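You operate a simulated robot arm through the tools that you are given. There is no shell and no other tool.

Carry out the task below with a simulated robot arm. There is one attempt and no reset: what you move stays moved.

## Task
Drain the green water from the bath and refill it to the band.
Fine: heater off before you drain, set to 30C again after; both valves shut, nothing spilt.

It is judged by the outcome, as a careful person would: the job done as asked, and still so three seconds after it is handed in. It fails if anything else is knocked over, pushed out of place, dropped, spilled or broken.

## Robot
A 7-joint arm with a four-finger gripper, fixed in place. Base frame: the origin is at the foot of the arm, x ahead of it, y to its left, z up. Readings come in mm, degrees, newtons and seconds.
Its first joint turns from -69.0 to 172.0 degrees. Payload 3.67 kg.
Tool frame: the origin (TCP) lies between the finger pads and is the grasp point; the fingertips stand 28 mm ahead of it; z points along the fingers, y is the line along which they close. The gripper opens to 112 mm. The gripper's body begins 73 mm behind the TCP.
Orientation is that of the tool frame in the base frame, as [roll, pitch, yaw] about the fixed x, y, z axes, in that order (R = Rz(yaw) Ry(pitch) Rx(roll)). With the fingers straight down and closing along the base's y, the tool's x points along the base's -x, its y along +y and its z along -z.

## Interface
- The arm moves only by the tool send_rows. Its argument "series" is a list of rows, each an object of numbers (a shift or turn left out is 0, a gripper value left out holds the last): "dx", "dy", "dz": the shift along the tool's x, y, z in mm; "ax", "ay", "az": the turn, a rotation vector about the tool's x, y, z in degrees. In form: [{"dx": .., "dy": .., "dz": .., "ax": .., "ay": .., "az": ..}, ...]. A call has 1 to 20 rows; each row shifts and turns the commanded pose from where the row before left it, along the tool's axes as they then stand. "claw" is the closure, from 0 (fully open) to 1 (shut), set as the call begins (left out, the last holds). A row lasts 0.2 s, in which the tool goes at most 50 mm and 8.6 degrees; a call with a longer step from one row to the next is refused whole, and so is a gripper value outside its range. A pose out of reach is approached as far as the arm can. The call stops where the force on the tool passes 60 N (or 10 N more than at its start, if that is more) or the arm is blocked; 0.2 s more then pass. The fingers move at their own pace and stop on an object; they squeeze with about 34 N. The grip force told is the motor's: it shows also when the fingers shut on nothing. Time passes only in rows, and 0.2 s behind the last, so rows that do not move let the fingers close. It gives the time, the measured TCP pose, the force on the tool (base axes), the opening and the grip force at its end, in the units of the frame above (readings bear some noise), with the torque about the TCP (base axes, N m) and any sound that the robot's microphone picked up.
- Cameras (640 x 400 px; columns grow to the right, rows downward): "scene" is fixed at [53.4, 498.8, 1229.7]; the picture's right is [-0.74, -0.68, 0.00], its down [-0.16, 0.18, -0.97] and it looks along [0.66, -0.71, -0.24] (base axes); focal length 324 px, centre (320, 200). "wrist" rides on the gripper at [60, -18, -104] in the tool frame; the picture's right is [0.29, 0.96, 0.00], its down [-0.80, 0.24, -0.55] and it looks along [-0.53, 0.16, 0.83] (tool axes); focal length 234 px, centre (320, 200). There is no depth. A picture from a camera that has moved, and an enlarged one, comes with that camera's place and axes in the base frame and with its lens.
- snapshot(camera): a new picture of that camera. The clock stands still meanwhile.
- slide_trunk(by): slides the trunk up (or, below 0, down) by that many mm; the arm rides with it, the base frame stays. It gives what a move gives, with no picture.
- close_up(camera, box): a new picture of the part [left, top, right, bottom] of that camera's present view, enlarged. The clock stands still meanwhile.
- job_done(): hands the job in; it is judged then, once.

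Nothing tells you positions but the pictures and the camera data. Unless the task says otherwise, let go and move clear before handing in.

The tools are called after ">>>" as a command line: name --argument value ..., lists and objects as JSON in quotes. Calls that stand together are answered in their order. send_rows: Moves the arm, as the interface text tells. Its arguments: {"type":"object","properties":{"series":{"type":"array","items":{"type":"object","properties":{"dx":{"type":"number"},"dy":{"type":"number"},"dz":{"type":"number"},"ax":{"type":"number"},"ay":{"type":"number"},"az":{"type":"number"}}}},"claw":{"type":"number"}},"required":["series"]} The other tools are called the same way: slide_trunk (by) slides the trunk up or down; snapshot (camera) takes a picture; close_up (camera, box) takes an enlarged picture of a part of a camera's view; job_done () hands the job in.

At the start:

```text
time: 0.0
tool_pos: [814.5, -332.8, 1135.1]
orientation: [179.9, 0.0, 180.0]
wrist_force: [0.2, 0.7, 0.0]
moment: [-0.01, 0.02, 0.0]
opening: 112.2
grasp_force: 0.1
trunk travel left (down, up): [-425.0, 415.0]
```

scene: 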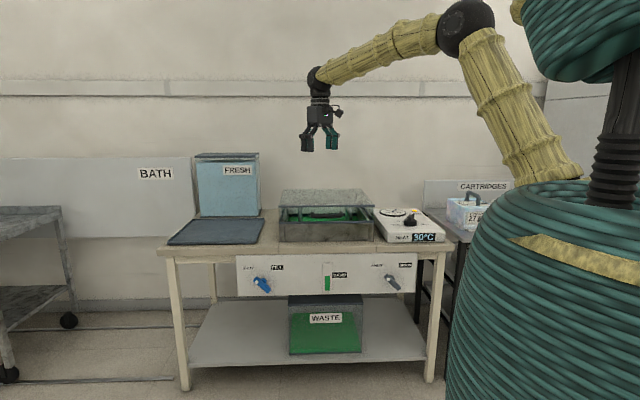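
wrist: 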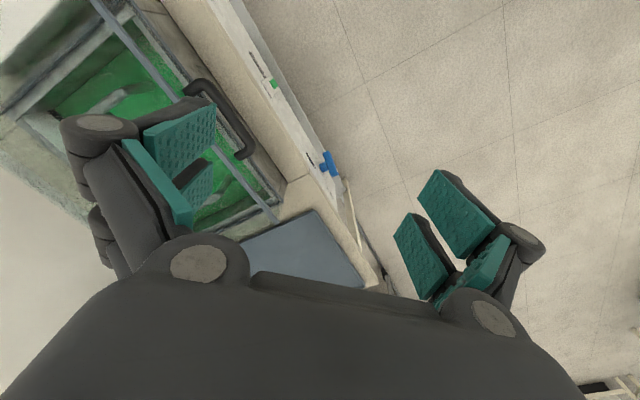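

I see a table with a bath tank of green water, a heater box with a knob at its right, a fresh tank at left, and a front panel with a FILL valve (blue), a sight gauge and a DRAIN valve. I will look closer before moving.

>>> close_up --camera "scene" --box '[230, 240, 430, 365]'

>>> close_up --camera "scene" --box '[360, 180, 520, 280]'

>>> close_up --camera "scene" --box '[160, 140, 400, 290]'

```text
3.20 times, centred on (330, 302) of scene
camera zoom: at [53.4, 498.8, 1229.7], right [-0.74, -0.68, 0.0], down [-0.16, 0.18, -0.97], along [0.66, -0.71, -0.24], focal length 1038 px, centre (288, -128)
```

zoom: 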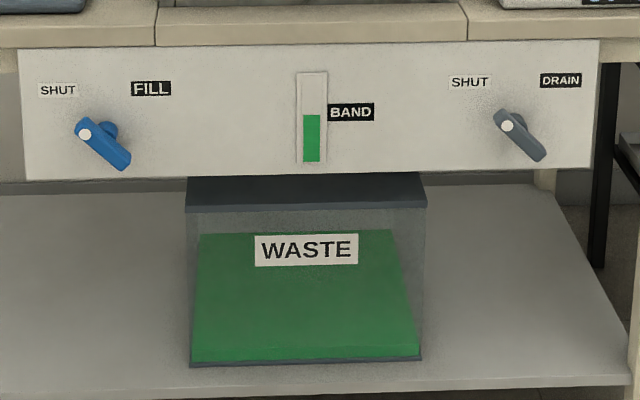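

```text
4.00 times, centred on (440, 230) of scene
camera zoom: at [53.4, 498.8, 1229.7], right [-0.74, -0.68, 0.0], down [-0.16, 0.18, -0.97], along [0.66, -0.71, -0.24], focal length 1297 px, centre (-160, 80)
```

zoom: 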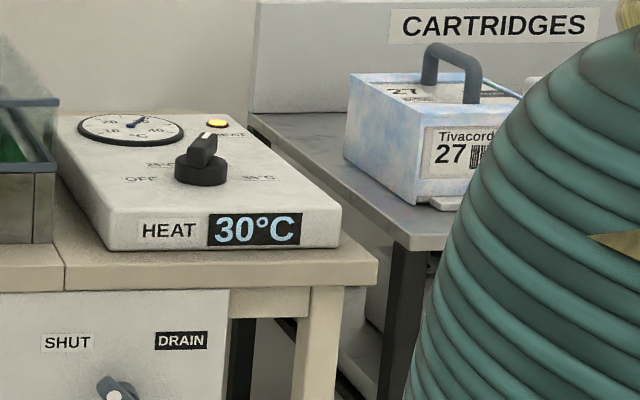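

```text
2.67 times, centred on (280, 215) of scene
camera zoom: at [53.4, 498.8, 1229.7], right [-0.74, -0.68, 0.0], down [-0.16, 0.18, -0.97], along [0.66, -0.71, -0.24], focal length 865 px, centre (427, 160)
```

zoom: 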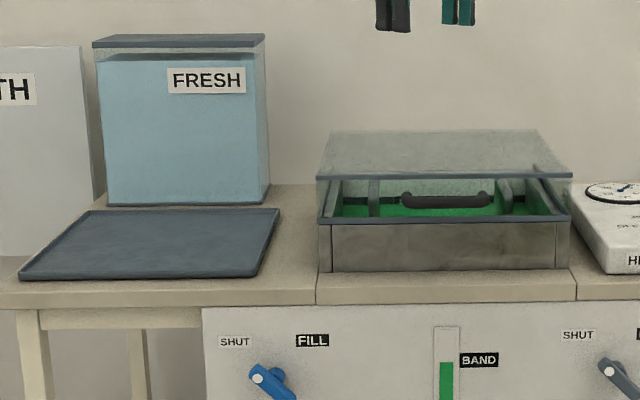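

The bath's valves are on a panel facing the robot at roughly 45° to the base axes. Both levers' white dots seem to point at SHUT, and the heater knob points to 30°C. I'll back the arm off and tilt it so the wrist camera can view the panel.

>>> send_rows --series '[{"dx": 40, "dy": 26}, {"dx": 40, "dy": 26}, {"dx": 40, "dy": 26}, {"dx": 40, "dy": 26}, {"dx": 40, "dy": 26}, {"az": 8.1}, {"az": 8.1}, {"az": 8.1}, {"az": 8.1}, {"az": 8.1}, {"ay": -8}, {"ay": -8}, {"ay": -8}, {"ay": -8}, {"ay": -8}, {"ay": -8}]'

>>> snapshot --camera "wrist"

>>> snapshot --camera "scene"

```text
time: 3.6
tool_pos: [742.0, -279.2, 1088.5]
orientation: [174.6, 43.4, 134.2]
wrist_force: [0.2, 0.1, -0.2]
moment: [-0.04, -0.02, 0.02]
opening: 112.1
grasp_force: 0.1
out of reach, approached as far as the arm can: row 4, 5, 11, 12, 13, 14, 15, 16
trunk travel left (down, up): [-425.0, 415.0]
stopped in row 16: the arm was blocked; the commanded pose is now the measured one
```

```text
taken
camera wrist: at [644.4, -216.6, 1122.1], right [0.5, 0.86, -0.13], down [0.26, 0.0, 0.96], along [0.83, -0.51, -0.23], focal length 234 px, centre (320, 200)
```

wrist: 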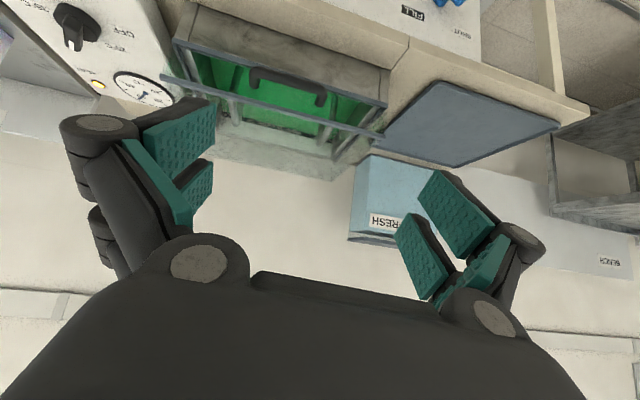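

```text
taken
```

scene: 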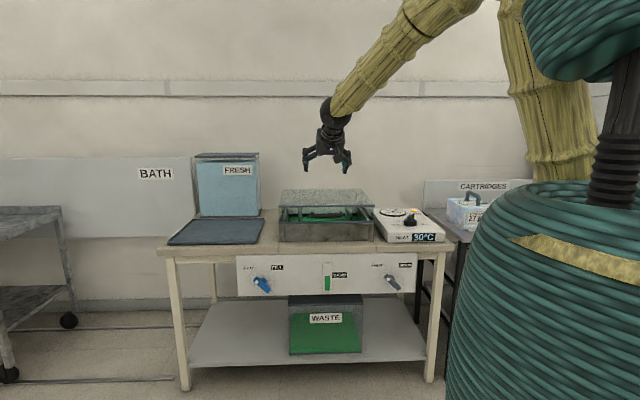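

The arm is up against a limit at this height, and from this view the knob sits near (689, -775, 803). I'll slide the trunk down to work at panel height and keep the gripper well clear of the table.

>>> slide_trunk --by -250

>>> snapshot --camera "wrist"

>>> snapshot --camera "scene"

```text
time: 6.2
tool_pos: [742.9, -279.1, 838.1]
orientation: [174.6, 43.5, 134.2]
wrist_force: [0.3, -0.1, -0.3]
moment: [-0.02, -0.02, -0.02]
opening: 112.1
grasp_force: 0.0
trunk travel left (down, up): [-175.0, 665.0]
```

```text
taken
camera wrist: at [644.3, -216.3, 872.7], right [0.5, 0.86, -0.13], down [0.26, 0.0, 0.96], along [0.83, -0.51, -0.23], focal length 234 px, centre (320, 200)
```

wrist: 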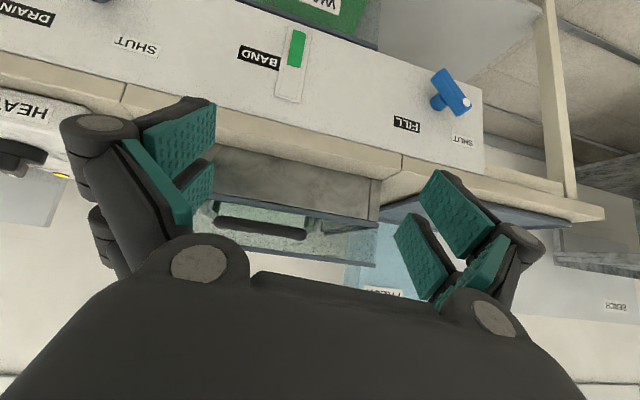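

```text
taken
```

scene: 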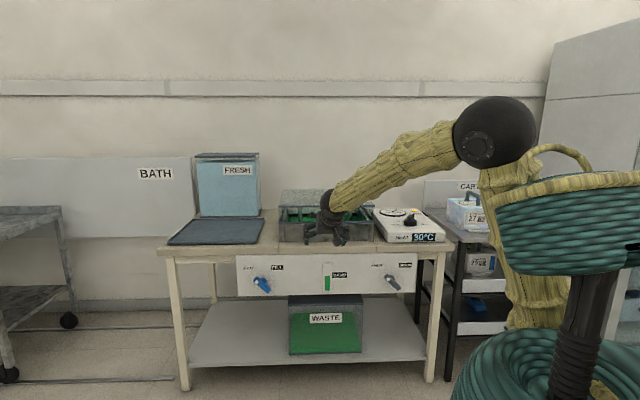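

From this pose I place the FILL lever near (1056, -230, 563) and the DRAIN lever near (671, -621, 563), with the panel at about 45° to the base. I'll lower the tool to panel height, keep about 250 mm of clearance, and level it.

>>> send_rows --series '[{"dx": 35.1, "dy": -6.2, "dz": 20.9}, {"dx": 35.1, "dy": -6.2, "dz": 20.9}, {"dx": 35.1, "dy": -6.2, "dz": 20.9}, {"dx": 35.1, "dy": -6.2, "dz": 20.9}, {"dx": 35.1, "dy": -6.2, "dz": 20.9}, {"dx": 35.1, "dy": -6.2, "dz": 20.9}, {"ax": 0.66, "ay": -7.75, "az": -0.45}, {"ax": 0.66, "ay": -7.75, "az": -0.45}, {"ax": 0.66, "ay": -7.75, "az": -0.45}, {"ax": 0.66, "ay": -7.75, "az": -0.45}, {"ax": 0.66, "ay": -7.75, "az": -0.45}, {"ax": 0.66, "ay": -7.75, "az": -0.45}]'

>>> snapshot --camera "wrist"

>>> snapshot --camera "scene"

```text
time: 8.8
tool_pos: [680.3, -249.2, 601.6]
orientation: [-31.9, 89.6, -76.7]
wrist_force: [-0.1, 1.2, 0.7]
moment: [0.02, 0.05, -0.01]
opening: 112.2
grasp_force: 0.1
trunk travel left (down, up): [-175.0, 665.0]
```

```text
taken
camera wrist: at [594.1, -189.7, 541.9], right [0.67, 0.68, -0.29], down [-0.23, 0.56, 0.79], along [0.7, -0.47, 0.53], focal length 234 px, centre (320, 200)
```

wrist: 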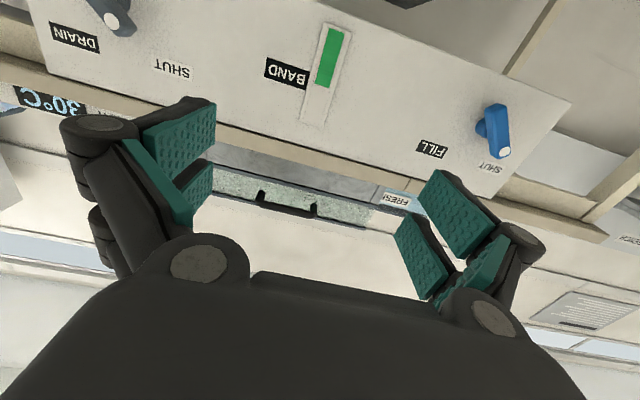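

```text
taken
```

scene: 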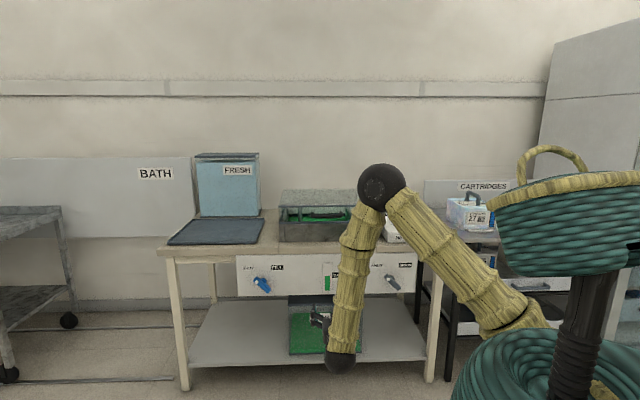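

The tool is now level and facing the panel. I'll zoom in on the levers and the gauge.

>>> close_up --camera "wrist" --box '[400, 80, 560, 180]'

>>> close_up --camera "wrist" --box '[240, 20, 400, 120]'

>>> close_up --camera "wrist" --box '[40, 0, 200, 100]'

>>> close_up --camera "scene" --box '[280, 260, 360, 310]'

>>> close_up --camera "scene" --box '[232, 255, 312, 305]'

>>> close_up --camera "scene" --box '[360, 250, 440, 300]'

```text
4.00 times, centred on (480, 130) of wrist
camera zoom: at [594.1, -189.7, 541.9], right [0.67, 0.68, -0.29], down [-0.23, 0.56, 0.79], along [0.7, -0.47, 0.53], focal length 937 px, centre (-320, 480)
```

zoom: 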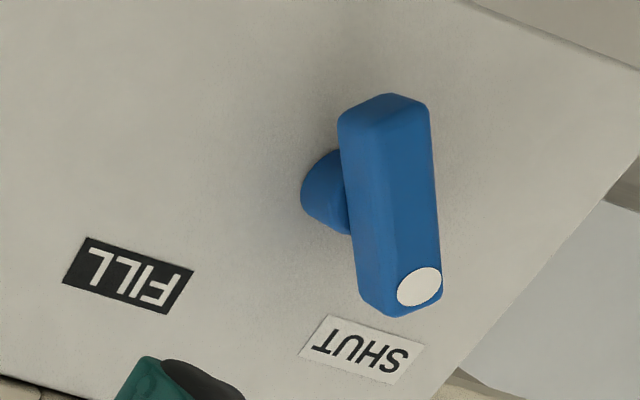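

```text
4.00 times, centred on (320, 70) of wrist
camera zoom: at [594.1, -189.7, 541.9], right [0.67, 0.68, -0.29], down [-0.23, 0.56, 0.79], along [0.7, -0.47, 0.53], focal length 937 px, centre (320, 720)
```

zoom: 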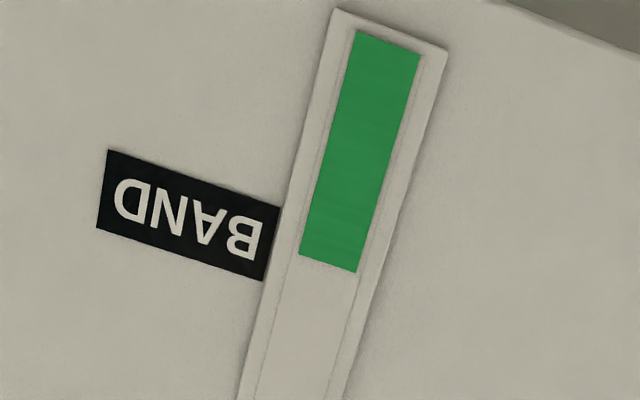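

```text
4.00 times, centred on (120, 50) of wrist
camera zoom: at [594.1, -189.7, 541.9], right [0.67, 0.68, -0.29], down [-0.23, 0.56, 0.79], along [0.7, -0.47, 0.53], focal length 937 px, centre (1120, 800)
```

zoom: 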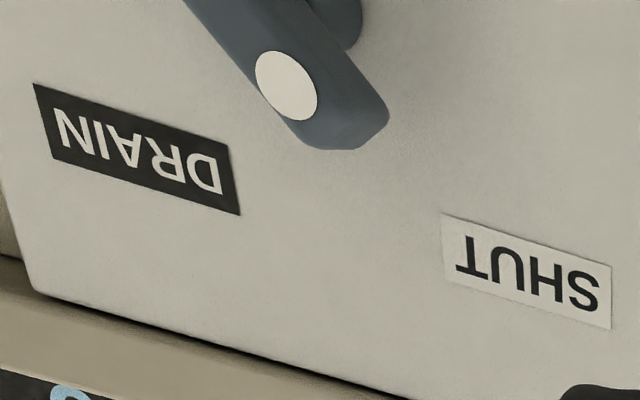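

```text
8.00 times, centred on (320, 285) of scene
camera zoom: at [53.4, 498.8, 1229.7], right [-0.74, -0.68, 0.0], down [-0.16, 0.18, -0.97], along [0.66, -0.71, -0.24], focal length 2595 px, centre (320, -480)
```

zoom: 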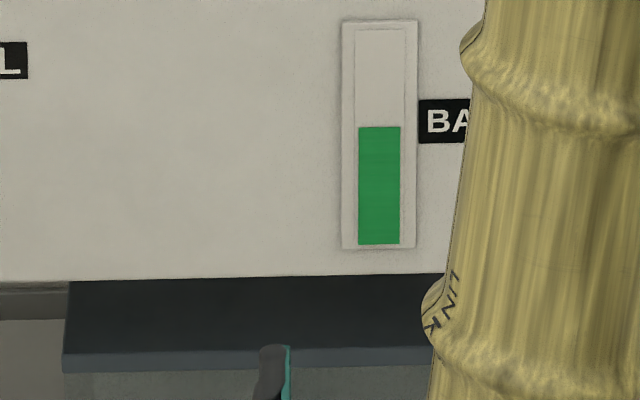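

```text
8.00 times, centred on (272, 280) of scene
camera zoom: at [53.4, 498.8, 1229.7], right [-0.74, -0.68, 0.0], down [-0.16, 0.18, -0.97], along [0.66, -0.71, -0.24], focal length 2595 px, centre (704, -440)
```

zoom: 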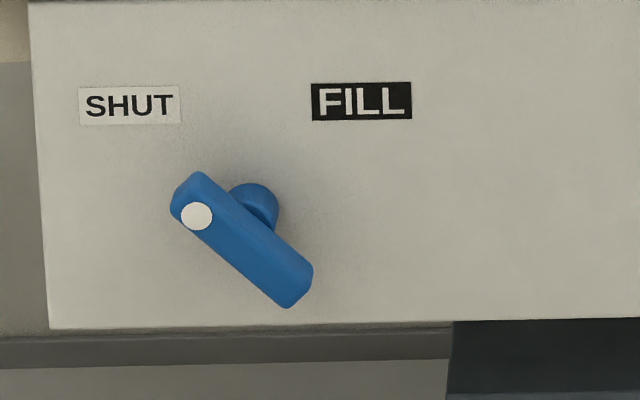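

```text
8.00 times, centred on (400, 275) of scene
camera zoom: at [53.4, 498.8, 1229.7], right [-0.74, -0.68, 0.0], down [-0.16, 0.18, -0.97], along [0.66, -0.71, -0.24], focal length 2595 px, centre (-320, -400)
```

zoom: 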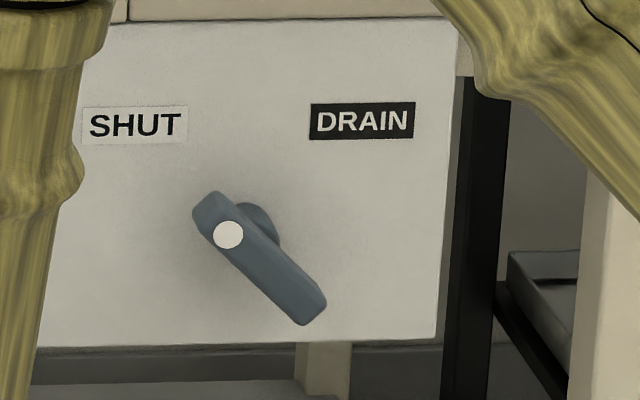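

Both levers' dots point at SHUT, and the gauge's green top is level with the middle of the BAND label. The heater has to go off first, so I'll raise the arm and move above the front of the heater to look at its knob.

>>> slide_trunk --by 150

>>> send_rows --series '[{"dx": -50}, {"dx": -50}, {"dx": -50}, {"dx": -50}, {"dy": -46, "dz": 17.5}, {"dy": -46, "dz": 17.5}, {"dy": -46, "dz": 17.5}, {"dy": -46, "dz": 17.5}, {"dy": -46, "dz": 17.5}, {"dy": -46, "dz": 17.5}, {"dy": -46, "dz": 17.5}, {"dy": -46, "dz": 17.5}]'

>>> send_rows --series '[{"ay": 8.2}, {"ay": 8.2}, {"ay": 8.2}, {"ay": 8.2}, {"ay": 8.2}, {"ay": 8.2}, {"ay": 8.2}, {"ay": 8.2}, {"ay": 8.2}, {"ay": 8.2}, {"ay": 8}]'

>>> snapshot --camera "wrist"

>>> snapshot --camera "scene"

```text
time: 10.5
tool_pos: [679.2, -250.3, 750.4]
orientation: [-48.6, 89.7, -93.3]
wrist_force: [0.0, 0.2, -0.1]
moment: [0.01, 0.05, -0.01]
opening: 112.2
grasp_force: 0.1
trunk travel left (down, up): [-325.0, 515.0]
```

```text
time: 13.1
tool_pos: [554.6, -585.5, 953.2]
orientation: [-54.1, 89.6, -100.2]
wrist_force: [-0.5, -0.3, 0.8]
moment: [0.02, 0.03, 0.0]
opening: 111.8
grasp_force: 0.0
out of reach, approached as far as the arm can: row 9, 10, 12
trunk travel left (down, up): [-325.0, 515.0]
```

```text
time: 15.5
tool_pos: [584.5, -587.4, 926.5]
orientation: [-179.6, 0.1, 135.4]
wrist_force: [-0.7, 0.3, 0.2]
moment: [-0.03, 0.0, 0.04]
opening: 112.1
grasp_force: 0.0
out of reach, approached as far as the arm can: row 1, 2, 3
trunk travel left (down, up): [-325.0, 515.0]
```

```text
taken
camera wrist: at [530.3, -557.9, 1032.9], right [0.47, 0.88, 0.0], down [0.74, -0.39, 0.55], along [0.49, -0.26, -0.83], focal length 234 px, centre (320, 200)
```

wrist: 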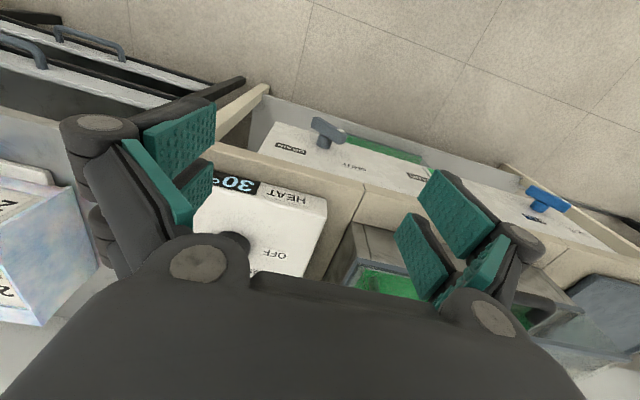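

```text
taken
```

scene: 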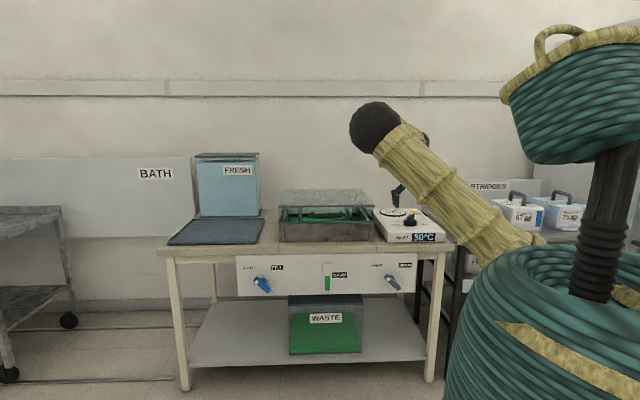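

The tool points down above the front of the heater, but the gripper hides the knob from the camera. I'll move forward toward the knob, staying high.

>>> send_rows --series '[{"dx": -30, "dy": -12}, {"dx": -30, "dy": -12}, {"dx": -30, "dy": -12}, {"dx": -30, "dy": -12}, {"dx": -30, "dy": -12}]'

>>> snapshot --camera "wrist"

>>> close_up --camera "scene" --box '[360, 180, 460, 250]'

```text
time: 16.7
tool_pos: [649.3, -739.3, 925.6]
orientation: [-179.8, 0.0, 135.4]
wrist_force: [0.3, 0.0, -0.6]
moment: [0.04, -0.02, 0.05]
opening: 111.8
grasp_force: 0.0
trunk travel left (down, up): [-325.0, 515.0]
```

```text
taken
camera wrist: at [595.3, -709.8, 1031.6], right [0.47, 0.88, 0.0], down [0.74, -0.39, 0.55], along [0.49, -0.26, -0.83], focal length 234 px, centre (320, 200)
```

wrist: 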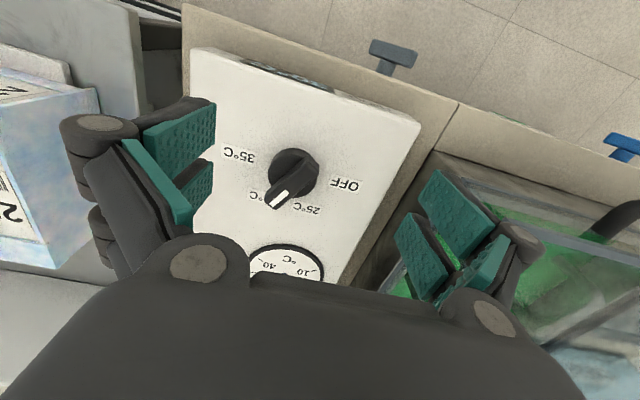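

```text
5.71 times, centred on (410, 215) of scene
camera zoom: at [53.4, 498.8, 1229.7], right [-0.74, -0.68, 0.0], down [-0.16, 0.18, -0.97], along [0.66, -0.71, -0.24], focal length 1853 px, centre (-194, 114)
```

zoom: 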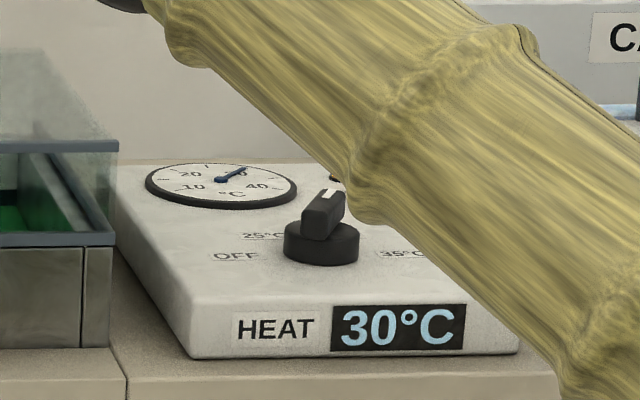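

The knob is visible, pointing at the 30 mark between 25°C and 35°C, with OFF on the bath side. I'll zoom in for angles and position.

>>> close_up --camera "wrist" --box '[210, 115, 370, 215]'

>>> close_up --camera "scene" --box '[390, 200, 438, 230]'

```text
4.00 times, centred on (290, 165) of wrist
camera zoom: at [595.3, -709.8, 1031.6], right [0.47, 0.88, 0.0], down [0.74, -0.39, 0.55], along [0.49, -0.26, -0.83], focal length 937 px, centre (440, 340)
```

zoom: 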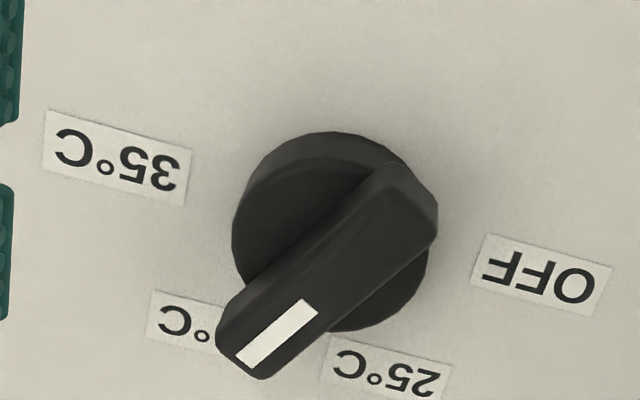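

```text
13.33 times, centred on (414, 215) of scene
camera zoom: at [53.4, 498.8, 1229.7], right [-0.74, -0.68, 0.0], down [-0.16, 0.18, -0.97], along [0.66, -0.71, -0.24], focal length 4325 px, centre (-933, 0)
```

zoom: 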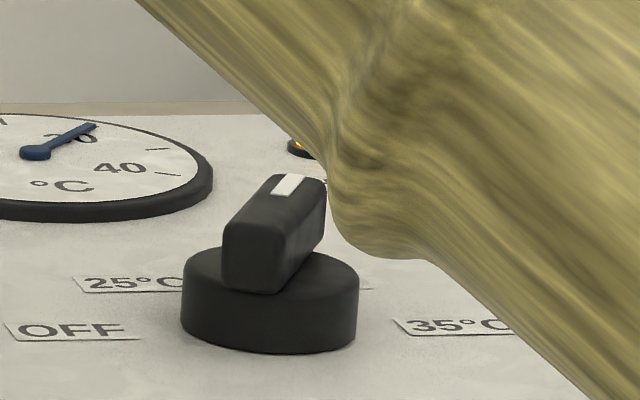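

The knob has four positions 60° apart: OFF at the left, then 25, 30 and 35. It points at 30, so OFF is a 120° counter-clockwise turn. I put the knob centre near (700, -803) with the top of its bar around z≈803, and next I'll check whether the arm reaches above it with the gripper lined up on the bar.

>>> send_rows --series '[{"dx": -27, "dy": -3.3}, {"dx": -27, "dy": -3.3}, {"dx": -27, "dy": -3.3}, {"az": 7.5}, {"az": 7.5}, {"az": 7.5}, {"az": 7.5}]'

>>> snapshot --camera "wrist"

>>> snapshot --camera "scene"

```text
time: 18.3
tool_pos: [674.0, -798.8, 903.2]
orientation: [-179.6, -0.8, 107.0]
wrist_force: [1.8, -0.3, -0.6]
moment: [0.04, 0.1, 0.03]
opening: 111.7
grasp_force: 0.1
out of reach, approached as far as the arm can: row 7
trunk travel left (down, up): [-325.0, 515.0]
```

```text
taken
camera wrist: at [643.8, -747.9, 1010.3], right [0.83, 0.56, 0.0], down [0.47, -0.7, 0.54], along [0.3, -0.45, -0.84], focal length 234 px, centre (320, 200)
```

wrist: 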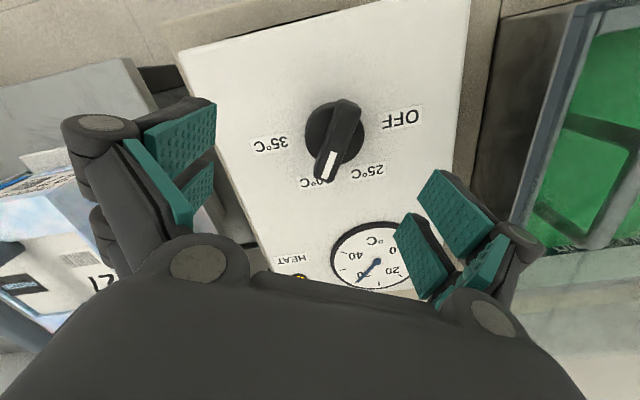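

```text
taken
```

scene: 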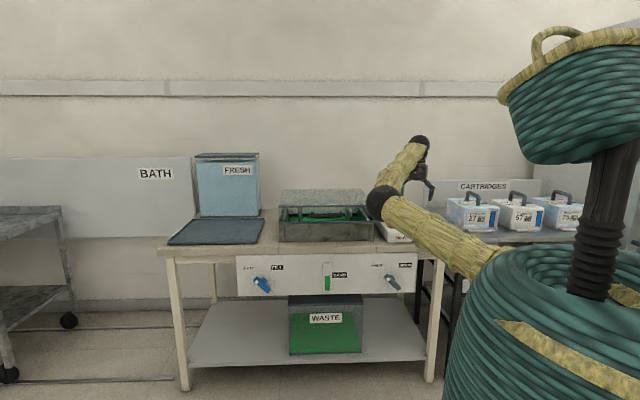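

The arm is near its reach limit here: radius 1045 at z=903, and I can see the knob just beyond the gripper. I'll zoom in to locate it precisely.

>>> close_up --camera "wrist" --box '[240, 80, 440, 205]'

>>> close_up --camera "scene" --box '[360, 120, 460, 260]'

```text
3.20 times, centred on (340, 142) of wrist
camera zoom: at [643.8, -747.9, 1010.3], right [0.83, 0.56, 0.0], down [0.47, -0.7, 0.54], along [0.3, -0.45, -0.84], focal length 749 px, centre (256, 384)
```

zoom: 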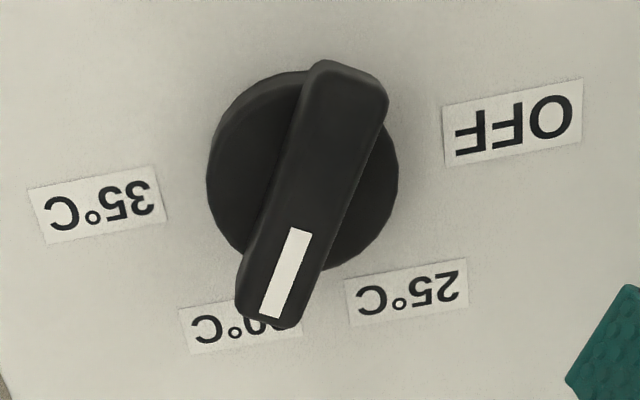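

```text
2.86 times, centred on (410, 190) of scene
camera zoom: at [53.4, 498.8, 1229.7], right [-0.74, -0.68, 0.0], down [-0.16, 0.18, -0.97], along [0.66, -0.71, -0.24], focal length 927 px, centre (63, 229)
```

zoom: 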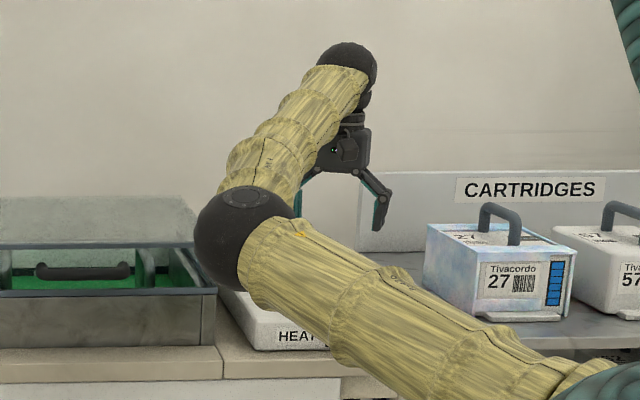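

>>> send_rows --series '[{}, {}, {}]'

```text
time: 19.1
tool_pos: [673.0, -797.1, 907.7]
orientation: [-179.8, -0.8, 106.9]
wrist_force: [0.1, 0.0, -0.3]
moment: [0.01, -0.01, 0.04]
opening: 111.9
grasp_force: 0.0
trunk travel left (down, up): [-325.0, 515.0]
```

>>> send_rows --series '[{"az": -7.5}, {"az": -7.5}, {"az": -7.5}, {"az": -7.5}, {}]'

>>> snapshot --camera "scene"

```text
time: 20.3
tool_pos: [673.6, -796.9, 908.6]
orientation: [-179.8, 0.3, 135.6]
wrist_force: [0.6, 0.0, -0.9]
moment: [-0.01, -0.03, 0.01]
opening: 112.0
grasp_force: 0.1
trunk travel left (down, up): [-325.0, 515.0]
```

```text
taken
```

scene: 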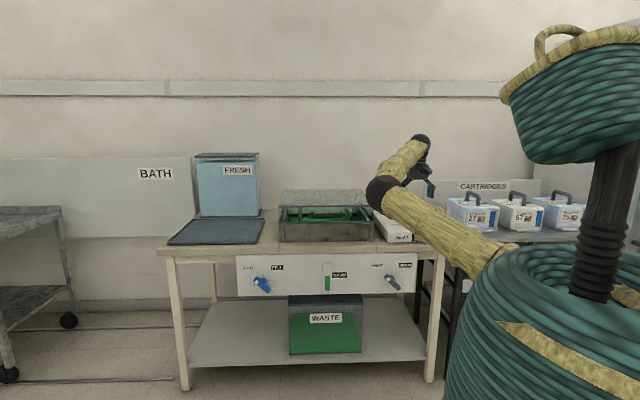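

>>> send_rows --series '[{"dz": 20}, {"dz": 20}, {"dx": -10}, {"dx": -10}, {"dx": -10}, {}]'

>>> snapshot --camera "scene"

```text
time: 21.7
tool_pos: [695.6, -818.7, 868.1]
orientation: [-179.7, 0.3, 135.4]
wrist_force: [-1.2, -0.3, 0.4]
moment: [0.01, 0.01, 0.0]
opening: 112.1
grasp_force: 0.1
trunk travel left (down, up): [-325.0, 515.0]
```

```text
taken
```

scene: 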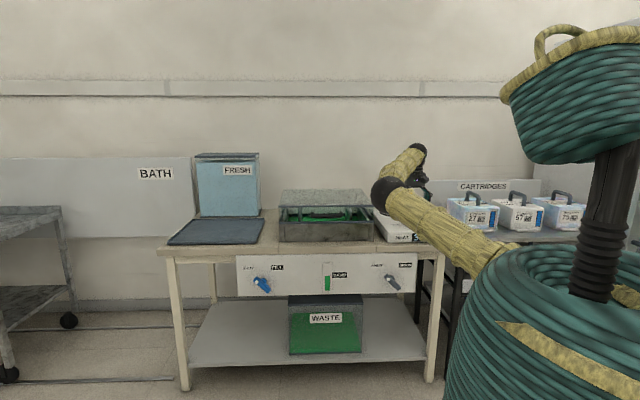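

Lower down the reach is fine: radius 1074 at z=868. I'll centre over the knob, line the fingers up across the bar, and check the full turn range in the air before gripping.

>>> send_rows --series '[{"dx": 10.1, "dy": 14.5}, {"az": 7.6}, {"az": 7.6}, {"az": 7.6}, {"az": 7.6}, {}]'

>>> snapshot --camera "wrist"

```text
time: 23.1
tool_pos: [698.4, -801.2, 869.5]
orientation: [-179.9, 0.2, 112.6]
wrist_force: [-0.2, 0.3, 0.5]
moment: [0.01, -0.01, 0.04]
opening: 112.3
grasp_force: 0.1
out of reach, approached as far as the arm can: row 5
trunk travel left (down, up): [-325.0, 515.0]
```

```text
taken
camera wrist: at [659.6, -752.4, 974.6], right [0.77, 0.63, 0.0], down [0.53, -0.64, 0.56], along [0.35, -0.43, -0.83], focal length 234 px, centre (320, 200)
```

wrist: 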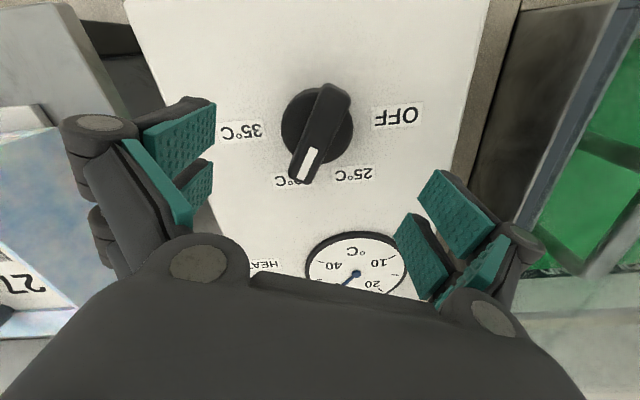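

The clockwise yaw stops about 7° short of square to the bar. I'll test the other direction in the air, to where OFF would be.

>>> send_rows --series '[{"az": -8.5}, {"az": -8.5}, {"az": -8.5}, {"az": -8.5}, {"az": -8.5}, {"az": -8.5}, {"az": -8.5}, {"az": -8.5}, {"az": -8.5}, {"az": -8.5}, {"az": -8.5}, {"az": -8.5}, {"az": -8.5}, {"az": -2}, {}]'

>>> snapshot --camera "wrist"

>>> snapshot --camera "scene"

```text
time: 26.3
tool_pos: [697.2, -799.7, 868.1]
orientation: [-179.8, -0.2, -134.9]
wrist_force: [0.1, -0.4, 0.4]
moment: [-0.01, 0.02, -0.01]
opening: 112.3
grasp_force: 0.0
trunk travel left (down, up): [-325.0, 515.0]
```

```text
taken
camera wrist: at [669.7, -856.1, 974.5], right [-0.88, 0.47, 0.0], down [0.39, 0.74, 0.55], along [0.26, 0.48, -0.83], focal length 234 px, centre (320, 200)
```

wrist: 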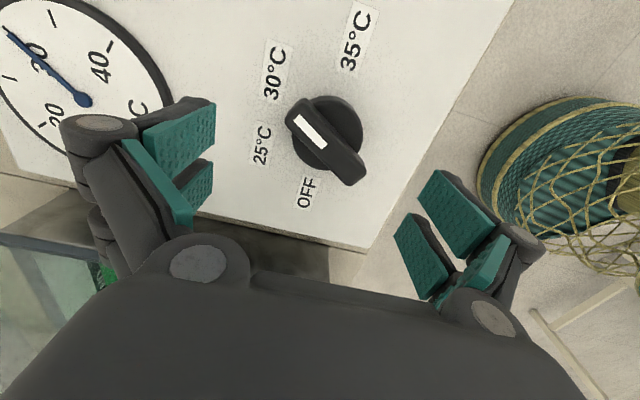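

```text
taken
```

scene: 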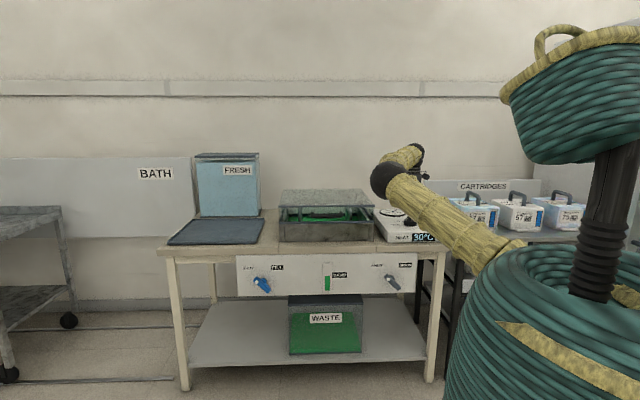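

The counter-clockwise side is free to yaw 225°, square to OFF. I'll refine the knob centre with zooms from here.

>>> close_up --camera "wrist" --box '[240, 80, 400, 200]'

```text
3.33 times, centred on (320, 140) of wrist
camera zoom: at [669.7, -856.1, 974.5], right [-0.88, 0.47, 0.0], down [0.39, 0.74, 0.55], along [0.26, 0.48, -0.83], focal length 781 px, centre (320, 400)
```

zoom: 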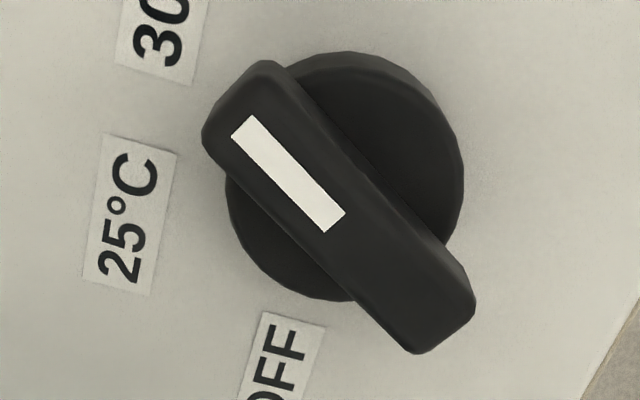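

The knob centre works out at about (696, -798). I'll turn back to yaw ~115° and then descend to straddle the bar, with fingertips just above the disc.

>>> send_rows --series '[{"az": 8.5}, {"az": 8.5}, {"az": 8.5}, {"az": 8.5}, {"az": 8.5}, {"az": 8.5}, {"az": 8.5}, {"az": 8.5}, {"az": 8.5}, {"az": 8.5}, {"az": 8.5}, {"az": 8.5}, {"az": 8}, {}]'

```text
time: 29.3
tool_pos: [699.8, -800.8, 867.5]
orientation: [-179.8, 0.2, 115.0]
wrist_force: [-0.6, -1.7, -0.8]
moment: [-0.01, 0.01, -0.01]
opening: 111.9
grasp_force: 0.0
trunk travel left (down, up): [-325.0, 515.0]
```

>>> send_rows --series '[{"dx": 4.1, "dy": -2.3}, {"dz": 13}, {"dz": 13}, {"dz": 13}, {"dz": 12}, {}]'

>>> snapshot --camera "wrist"

>>> snapshot --camera "scene"

```text
time: 30.7
tool_pos: [694.6, -798.1, 818.2]
orientation: [-179.9, 0.2, 115.1]
wrist_force: [0.1, 0.0, 0.1]
moment: [0.0, 0.03, 0.01]
opening: 112.2
grasp_force: 0.1
trunk travel left (down, up): [-325.0, 515.0]
```

```text
taken
camera wrist: at [654.0, -751.6, 923.8], right [0.75, 0.67, 0.0], down [0.56, -0.62, 0.56], along [0.37, -0.42, -0.83], focal length 234 px, centre (320, 200)
```

wrist: 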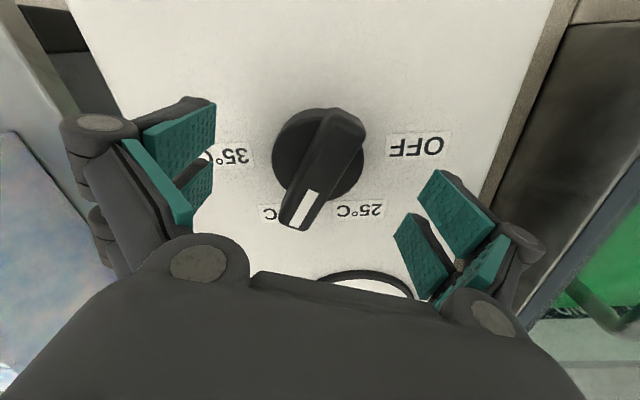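

```text
taken
```

scene: 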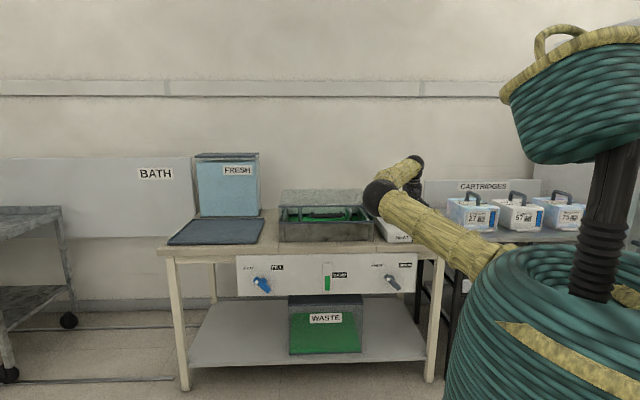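

>>> close_up --camera "wrist" --box '[240, 90, 400, 240]'

```text
2.67 times, centred on (320, 165) of wrist
camera zoom: at [654.0, -751.6, 923.8], right [0.75, 0.67, 0.0], down [0.56, -0.62, 0.56], along [0.37, -0.42, -0.83], focal length 624 px, centre (320, 293)
```

zoom: 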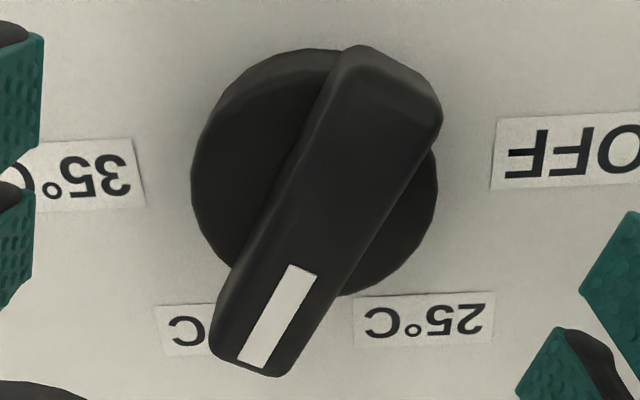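

The TCP projects onto the centre of the knob to within a couple of mm. I'll close on the bar.

>>> send_rows --series '[{}, {}, {}]' --claw 1

>>> snapshot --camera "wrist"

```text
time: 31.5
tool_pos: [692.5, -799.0, 820.1]
orientation: [-179.9, 0.3, 115.0]
wrist_force: [-4.8, -2.1, 5.4]
moment: [0.57, 0.5, 0.0]
opening: 21.2
grasp_force: 45.0
trunk travel left (down, up): [-325.0, 515.0]
```

```text
taken
camera wrist: at [652.5, -752.2, 924.8], right [0.75, 0.67, 0.0], down [0.55, -0.62, 0.56], along [0.37, -0.42, -0.83], focal length 234 px, centre (320, 200)
```

wrist: 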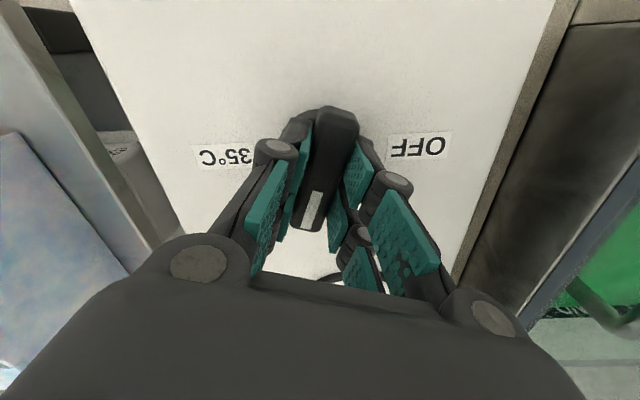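

The bar is gripped, with the opening at 21 mm. I'll turn counter-clockwise in small steps toward OFF.

>>> send_rows --series '[{"az": -5}, {"az": -5}, {"az": -5}, {"az": -5}, {"az": -5}, {"az": -5}, {"az": -5}, {"az": -5}]'

>>> snapshot --camera "wrist"

>>> close_up --camera "scene" --box '[360, 180, 460, 250]'

```text
time: 33.3
tool_pos: [693.7, -799.0, 818.4]
orientation: [-179.7, 0.3, 155.1]
wrist_force: [2.0, -22.2, 23.5]
moment: [-0.97, -1.1, 0.05]
opening: 20.9
grasp_force: 44.5
trunk travel left (down, up): [-325.0, 515.0]
```

```text
taken
camera wrist: at [632.2, -789.4, 924.7], right [0.14, 0.99, -0.01], down [0.82, -0.11, 0.56], along [0.55, -0.08, -0.83], focal length 234 px, centre (320, 200)
```

wrist: 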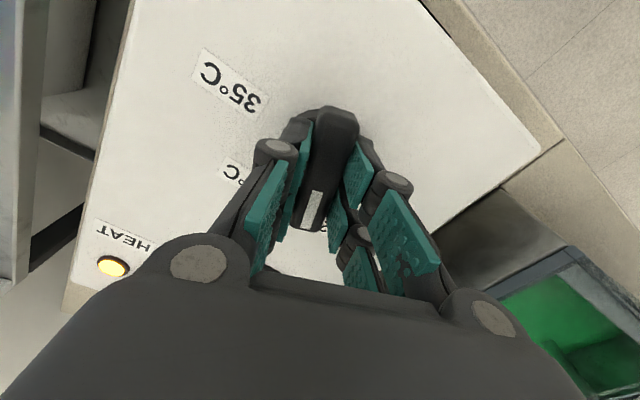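

```text
5.71 times, centred on (410, 215) of scene
camera zoom: at [53.4, 498.8, 1229.7], right [-0.74, -0.68, 0.0], down [-0.16, 0.18, -0.97], along [0.66, -0.71, -0.24], focal length 1853 px, centre (-194, 114)
```

zoom: 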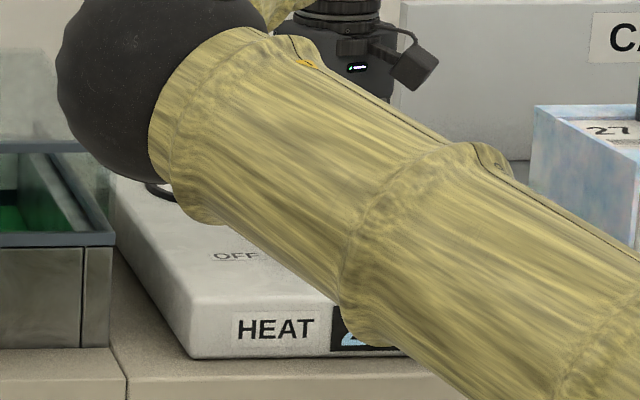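

The knob is following, and the display has changed from 30. There's about 20 N of side and lift load, so I'll shift slightly to relieve it and carry on to OFF.

>>> send_rows --series '[{"dx": -0.8, "dy": -1.8, "dz": -1.5, "az": -2}, {"az": -5}, {"az": -5}, {"az": -5}, {"az": -5}, {"az": -5}]'

```text
time: 34.7
tool_pos: [693.2, -799.2, 818.8]
orientation: [-179.8, 0.1, -177.8]
wrist_force: [-18.5, 26.2, -10.1]
moment: [0.77, -0.6, -0.03]
opening: 20.9
grasp_force: 45.2
trunk travel left (down, up): [-325.0, 515.0]
```

>>> send_rows --series '[{"dx": 1.0, "dy": 1.4, "dz": 0.5, "az": -3}, {"az": -5}, {"az": -5}, {"az": -5}, {"az": -5}, {"az": -5}]'

>>> snapshot --camera "wrist"

>>> close_up --camera "scene" --box '[360, 180, 460, 250]'

```text
time: 36.1
tool_pos: [692.9, -799.4, 819.1]
orientation: [-179.7, -0.1, -149.8]
wrist_force: [-2.2, 9.6, -1.8]
moment: [1.04, -1.22, 0.0]
opening: 21.1
grasp_force: 45.1
trunk travel left (down, up): [-325.0, 515.0]
```

```text
taken
camera wrist: at [651.6, -843.7, 925.1], right [-0.73, 0.68, 0.0], down [0.57, 0.61, 0.55], along [0.38, 0.4, -0.83], focal length 234 px, centre (320, 200)
```

wrist: 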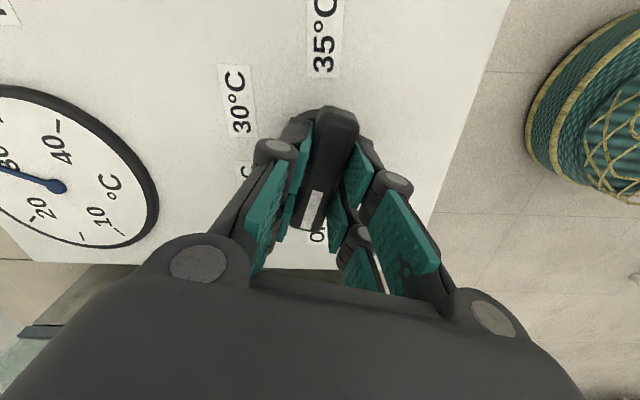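

```text
5.71 times, centred on (410, 215) of scene
camera zoom: at [53.4, 498.8, 1229.7], right [-0.74, -0.68, 0.0], down [-0.16, 0.18, -0.97], along [0.66, -0.71, -0.24], focal length 1853 px, centre (-194, 114)
```

zoom: 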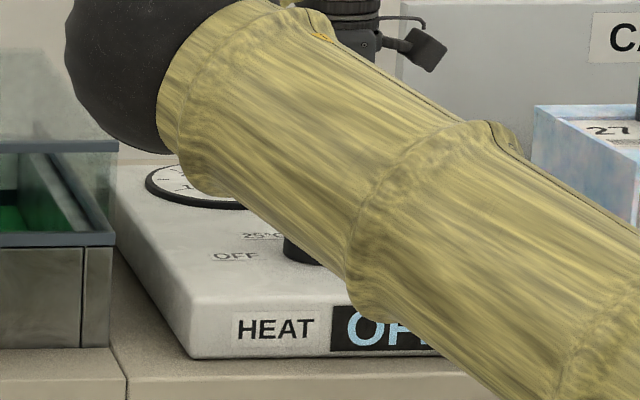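

The display already reads "OFF". I'll turn the last 15° so the pointer sits squarely on the OFF mark, then release and look.

>>> send_rows --series '[{"az": -5}, {"az": -5}, {"az": -5}, {}]'

>>> send_rows --series '[{}, {}, {}]' --claw 0

>>> send_rows --series '[{"dz": -15}, {"dz": -15}, {"dz": -20}, {}]'

>>> snapshot --camera "wrist"

>>> snapshot --camera "scene"

```text
time: 37.1
tool_pos: [693.0, -798.5, 820.4]
orientation: [-179.8, -0.2, -134.8]
wrist_force: [1.3, 9.3, 3.5]
moment: [1.28, -0.74, -0.18]
opening: 20.7
grasp_force: 45.0
trunk travel left (down, up): [-325.0, 515.0]
```

```text
time: 37.9
tool_pos: [692.0, -799.8, 817.2]
orientation: [-179.9, -0.2, -135.0]
wrist_force: [-0.5, -0.9, 1.4]
moment: [-0.01, 0.05, 0.0]
opening: 112.3
grasp_force: 0.1
trunk travel left (down, up): [-325.0, 515.0]
```

```text
time: 38.9
tool_pos: [692.3, -799.9, 869.2]
orientation: [-179.9, -0.3, -134.9]
wrist_force: [-0.2, 0.7, 0.2]
moment: [-0.01, -0.01, -0.01]
opening: 112.1
grasp_force: 0.1
trunk travel left (down, up): [-325.0, 515.0]
```

```text
taken
camera wrist: at [664.8, -854.7, 975.5], right [-0.88, 0.47, 0.0], down [0.39, 0.74, 0.55], along [0.26, 0.48, -0.83], focal length 234 px, centre (320, 200)
```

wrist: 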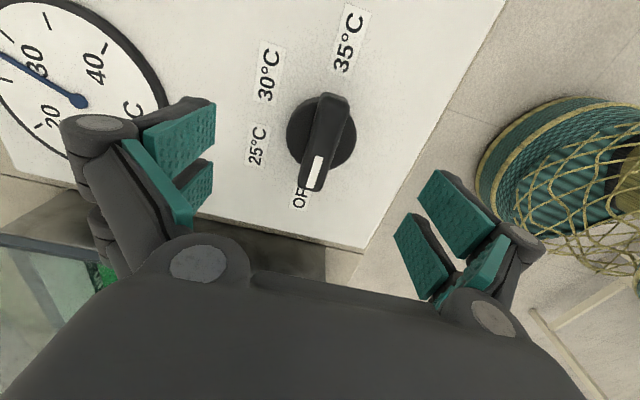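

```text
taken
```

scene: 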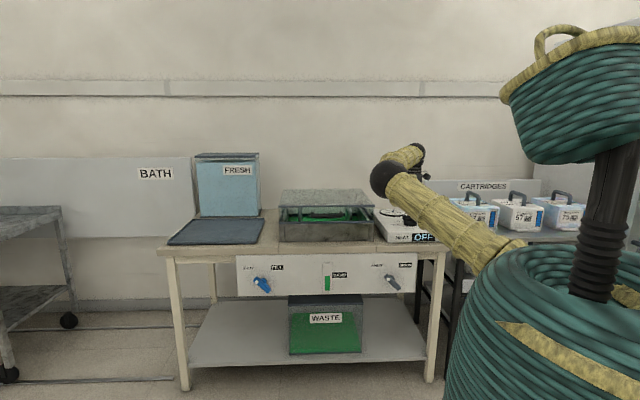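

The heater now reads OFF with the pointer on the OFF mark, and the knob pivot is confirmed at about (692.7, -799.3). I'll back away from the table and get ready for the DRAIN valve.

>>> send_rows --series '[{"az": 8.2}, {"az": 8.2}, {"az": 8.2}, {"az": 8.2}, {"az": 8.2}, {"az": 8.2}, {"az": 8.2}, {"az": 8.2}, {"az": 8.2}, {"az": 8.2}, {"az": 8}, {"dx": 44}, {"dx": 44}, {"dx": 44}, {"dx": 44}, {"dx": 44}, {"dx": 44}, {"dx": 44}, {"dx": 44}]'

>>> slide_trunk --by -150

>>> send_rows --series '[{"ay": -8.2}, {"ay": -8.2}, {"ay": -8.2}, {"ay": -8.2}, {"ay": -8.2}, {"ay": -8.2}, {"ay": -8.2}, {"ay": -8.2}, {"ay": -8.2}, {"ay": -8.2}, {"ay": -8}]'

>>> snapshot --camera "wrist"

>>> snapshot --camera "scene"

```text
time: 42.9
tool_pos: [443.3, -549.9, 869.7]
orientation: [-179.7, 0.3, 135.1]
wrist_force: [0.3, 0.3, -0.2]
moment: [0.0, 0.0, 0.0]
opening: 112.0
grasp_force: 0.0
trunk travel left (down, up): [-325.0, 515.0]
```

```text
time: 44.7
tool_pos: [444.5, -550.8, 720.0]
orientation: [-179.9, 0.1, 135.1]
wrist_force: [0.3, 0.5, 0.8]
moment: [-0.01, 0.02, 0.04]
opening: 112.1
grasp_force: 0.1
trunk travel left (down, up): [-175.0, 665.0]
```

```text
time: 47.1
tool_pos: [525.0, -616.6, 751.8]
orientation: [-35.3, 89.6, -80.2]
wrist_force: [-0.1, 0.0, 0.4]
moment: [0.0, 0.02, -0.01]
opening: 112.3
grasp_force: 0.1
out of reach, approached as far as the arm can: row 6, 7, 8, 9, 10, 11
trunk travel left (down, up): [-175.0, 665.0]
```

```text
taken
camera wrist: at [439.4, -555.5, 692.3], right [0.68, 0.68, -0.29], down [-0.22, 0.57, 0.79], along [0.7, -0.47, 0.53], focal length 234 px, centre (320, 200)
```

wrist: 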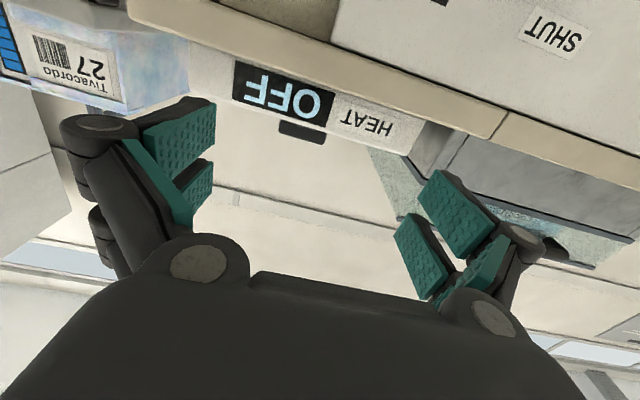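

```text
taken
```

scene: 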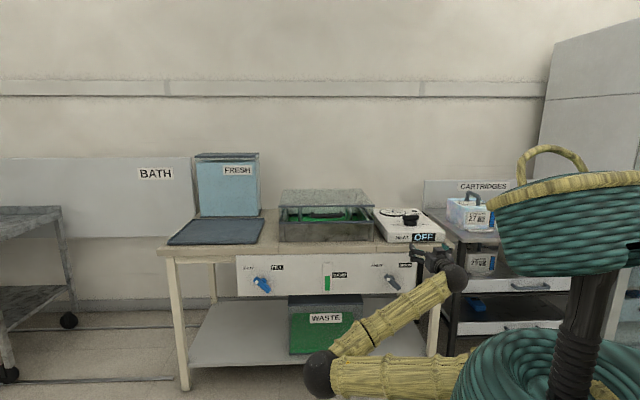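

The display reads OFF. The arm came round into an elbow-low posture, so I'll lower it carefully in front of the DRAIN valve and then look.

>>> send_rows --series '[{"dz": -25}, {"dz": -25}, {"dx": 30, "dy": 15}, {"dx": 30, "dy": 15}, {"dx": 30, "dy": 15}, {"dx": 30, "dy": 15}, {"dx": 30, "dy": 15}, {}]'

>>> snapshot --camera "wrist"

>>> snapshot --camera "scene"

```text
time: 48.4
tool_pos: [551.2, -602.0, 762.2]
orientation: [38.5, 77.3, -9.1]
wrist_force: [-0.4, 0.5, -1.1]
moment: [-0.01, 0.02, 0.01]
opening: 112.1
grasp_force: 0.0
out of reach, approached as far as the arm can: row 1, 2
trunk travel left (down, up): [-175.0, 665.0]
stopped in row 6: the arm was blocked; the commanded pose is now the measured one
```

```text
taken
camera wrist: at [482.8, -540.7, 684.9], right [0.75, 0.64, -0.15], down [-0.36, 0.6, 0.72], along [0.55, -0.49, 0.68], focal length 234 px, centre (320, 200)
```

wrist: 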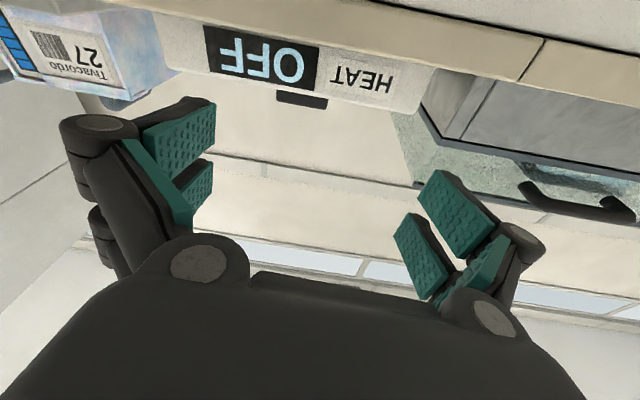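

```text
taken
```

scene: 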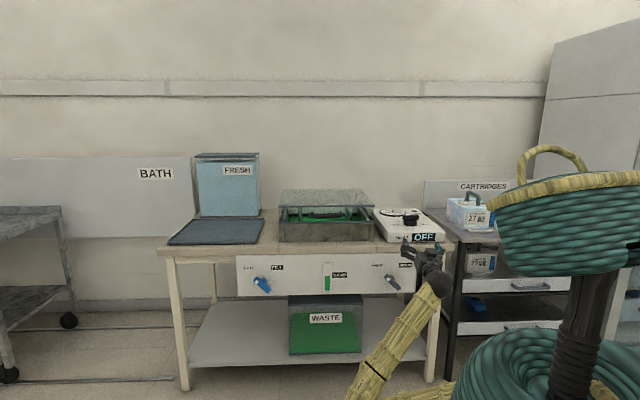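

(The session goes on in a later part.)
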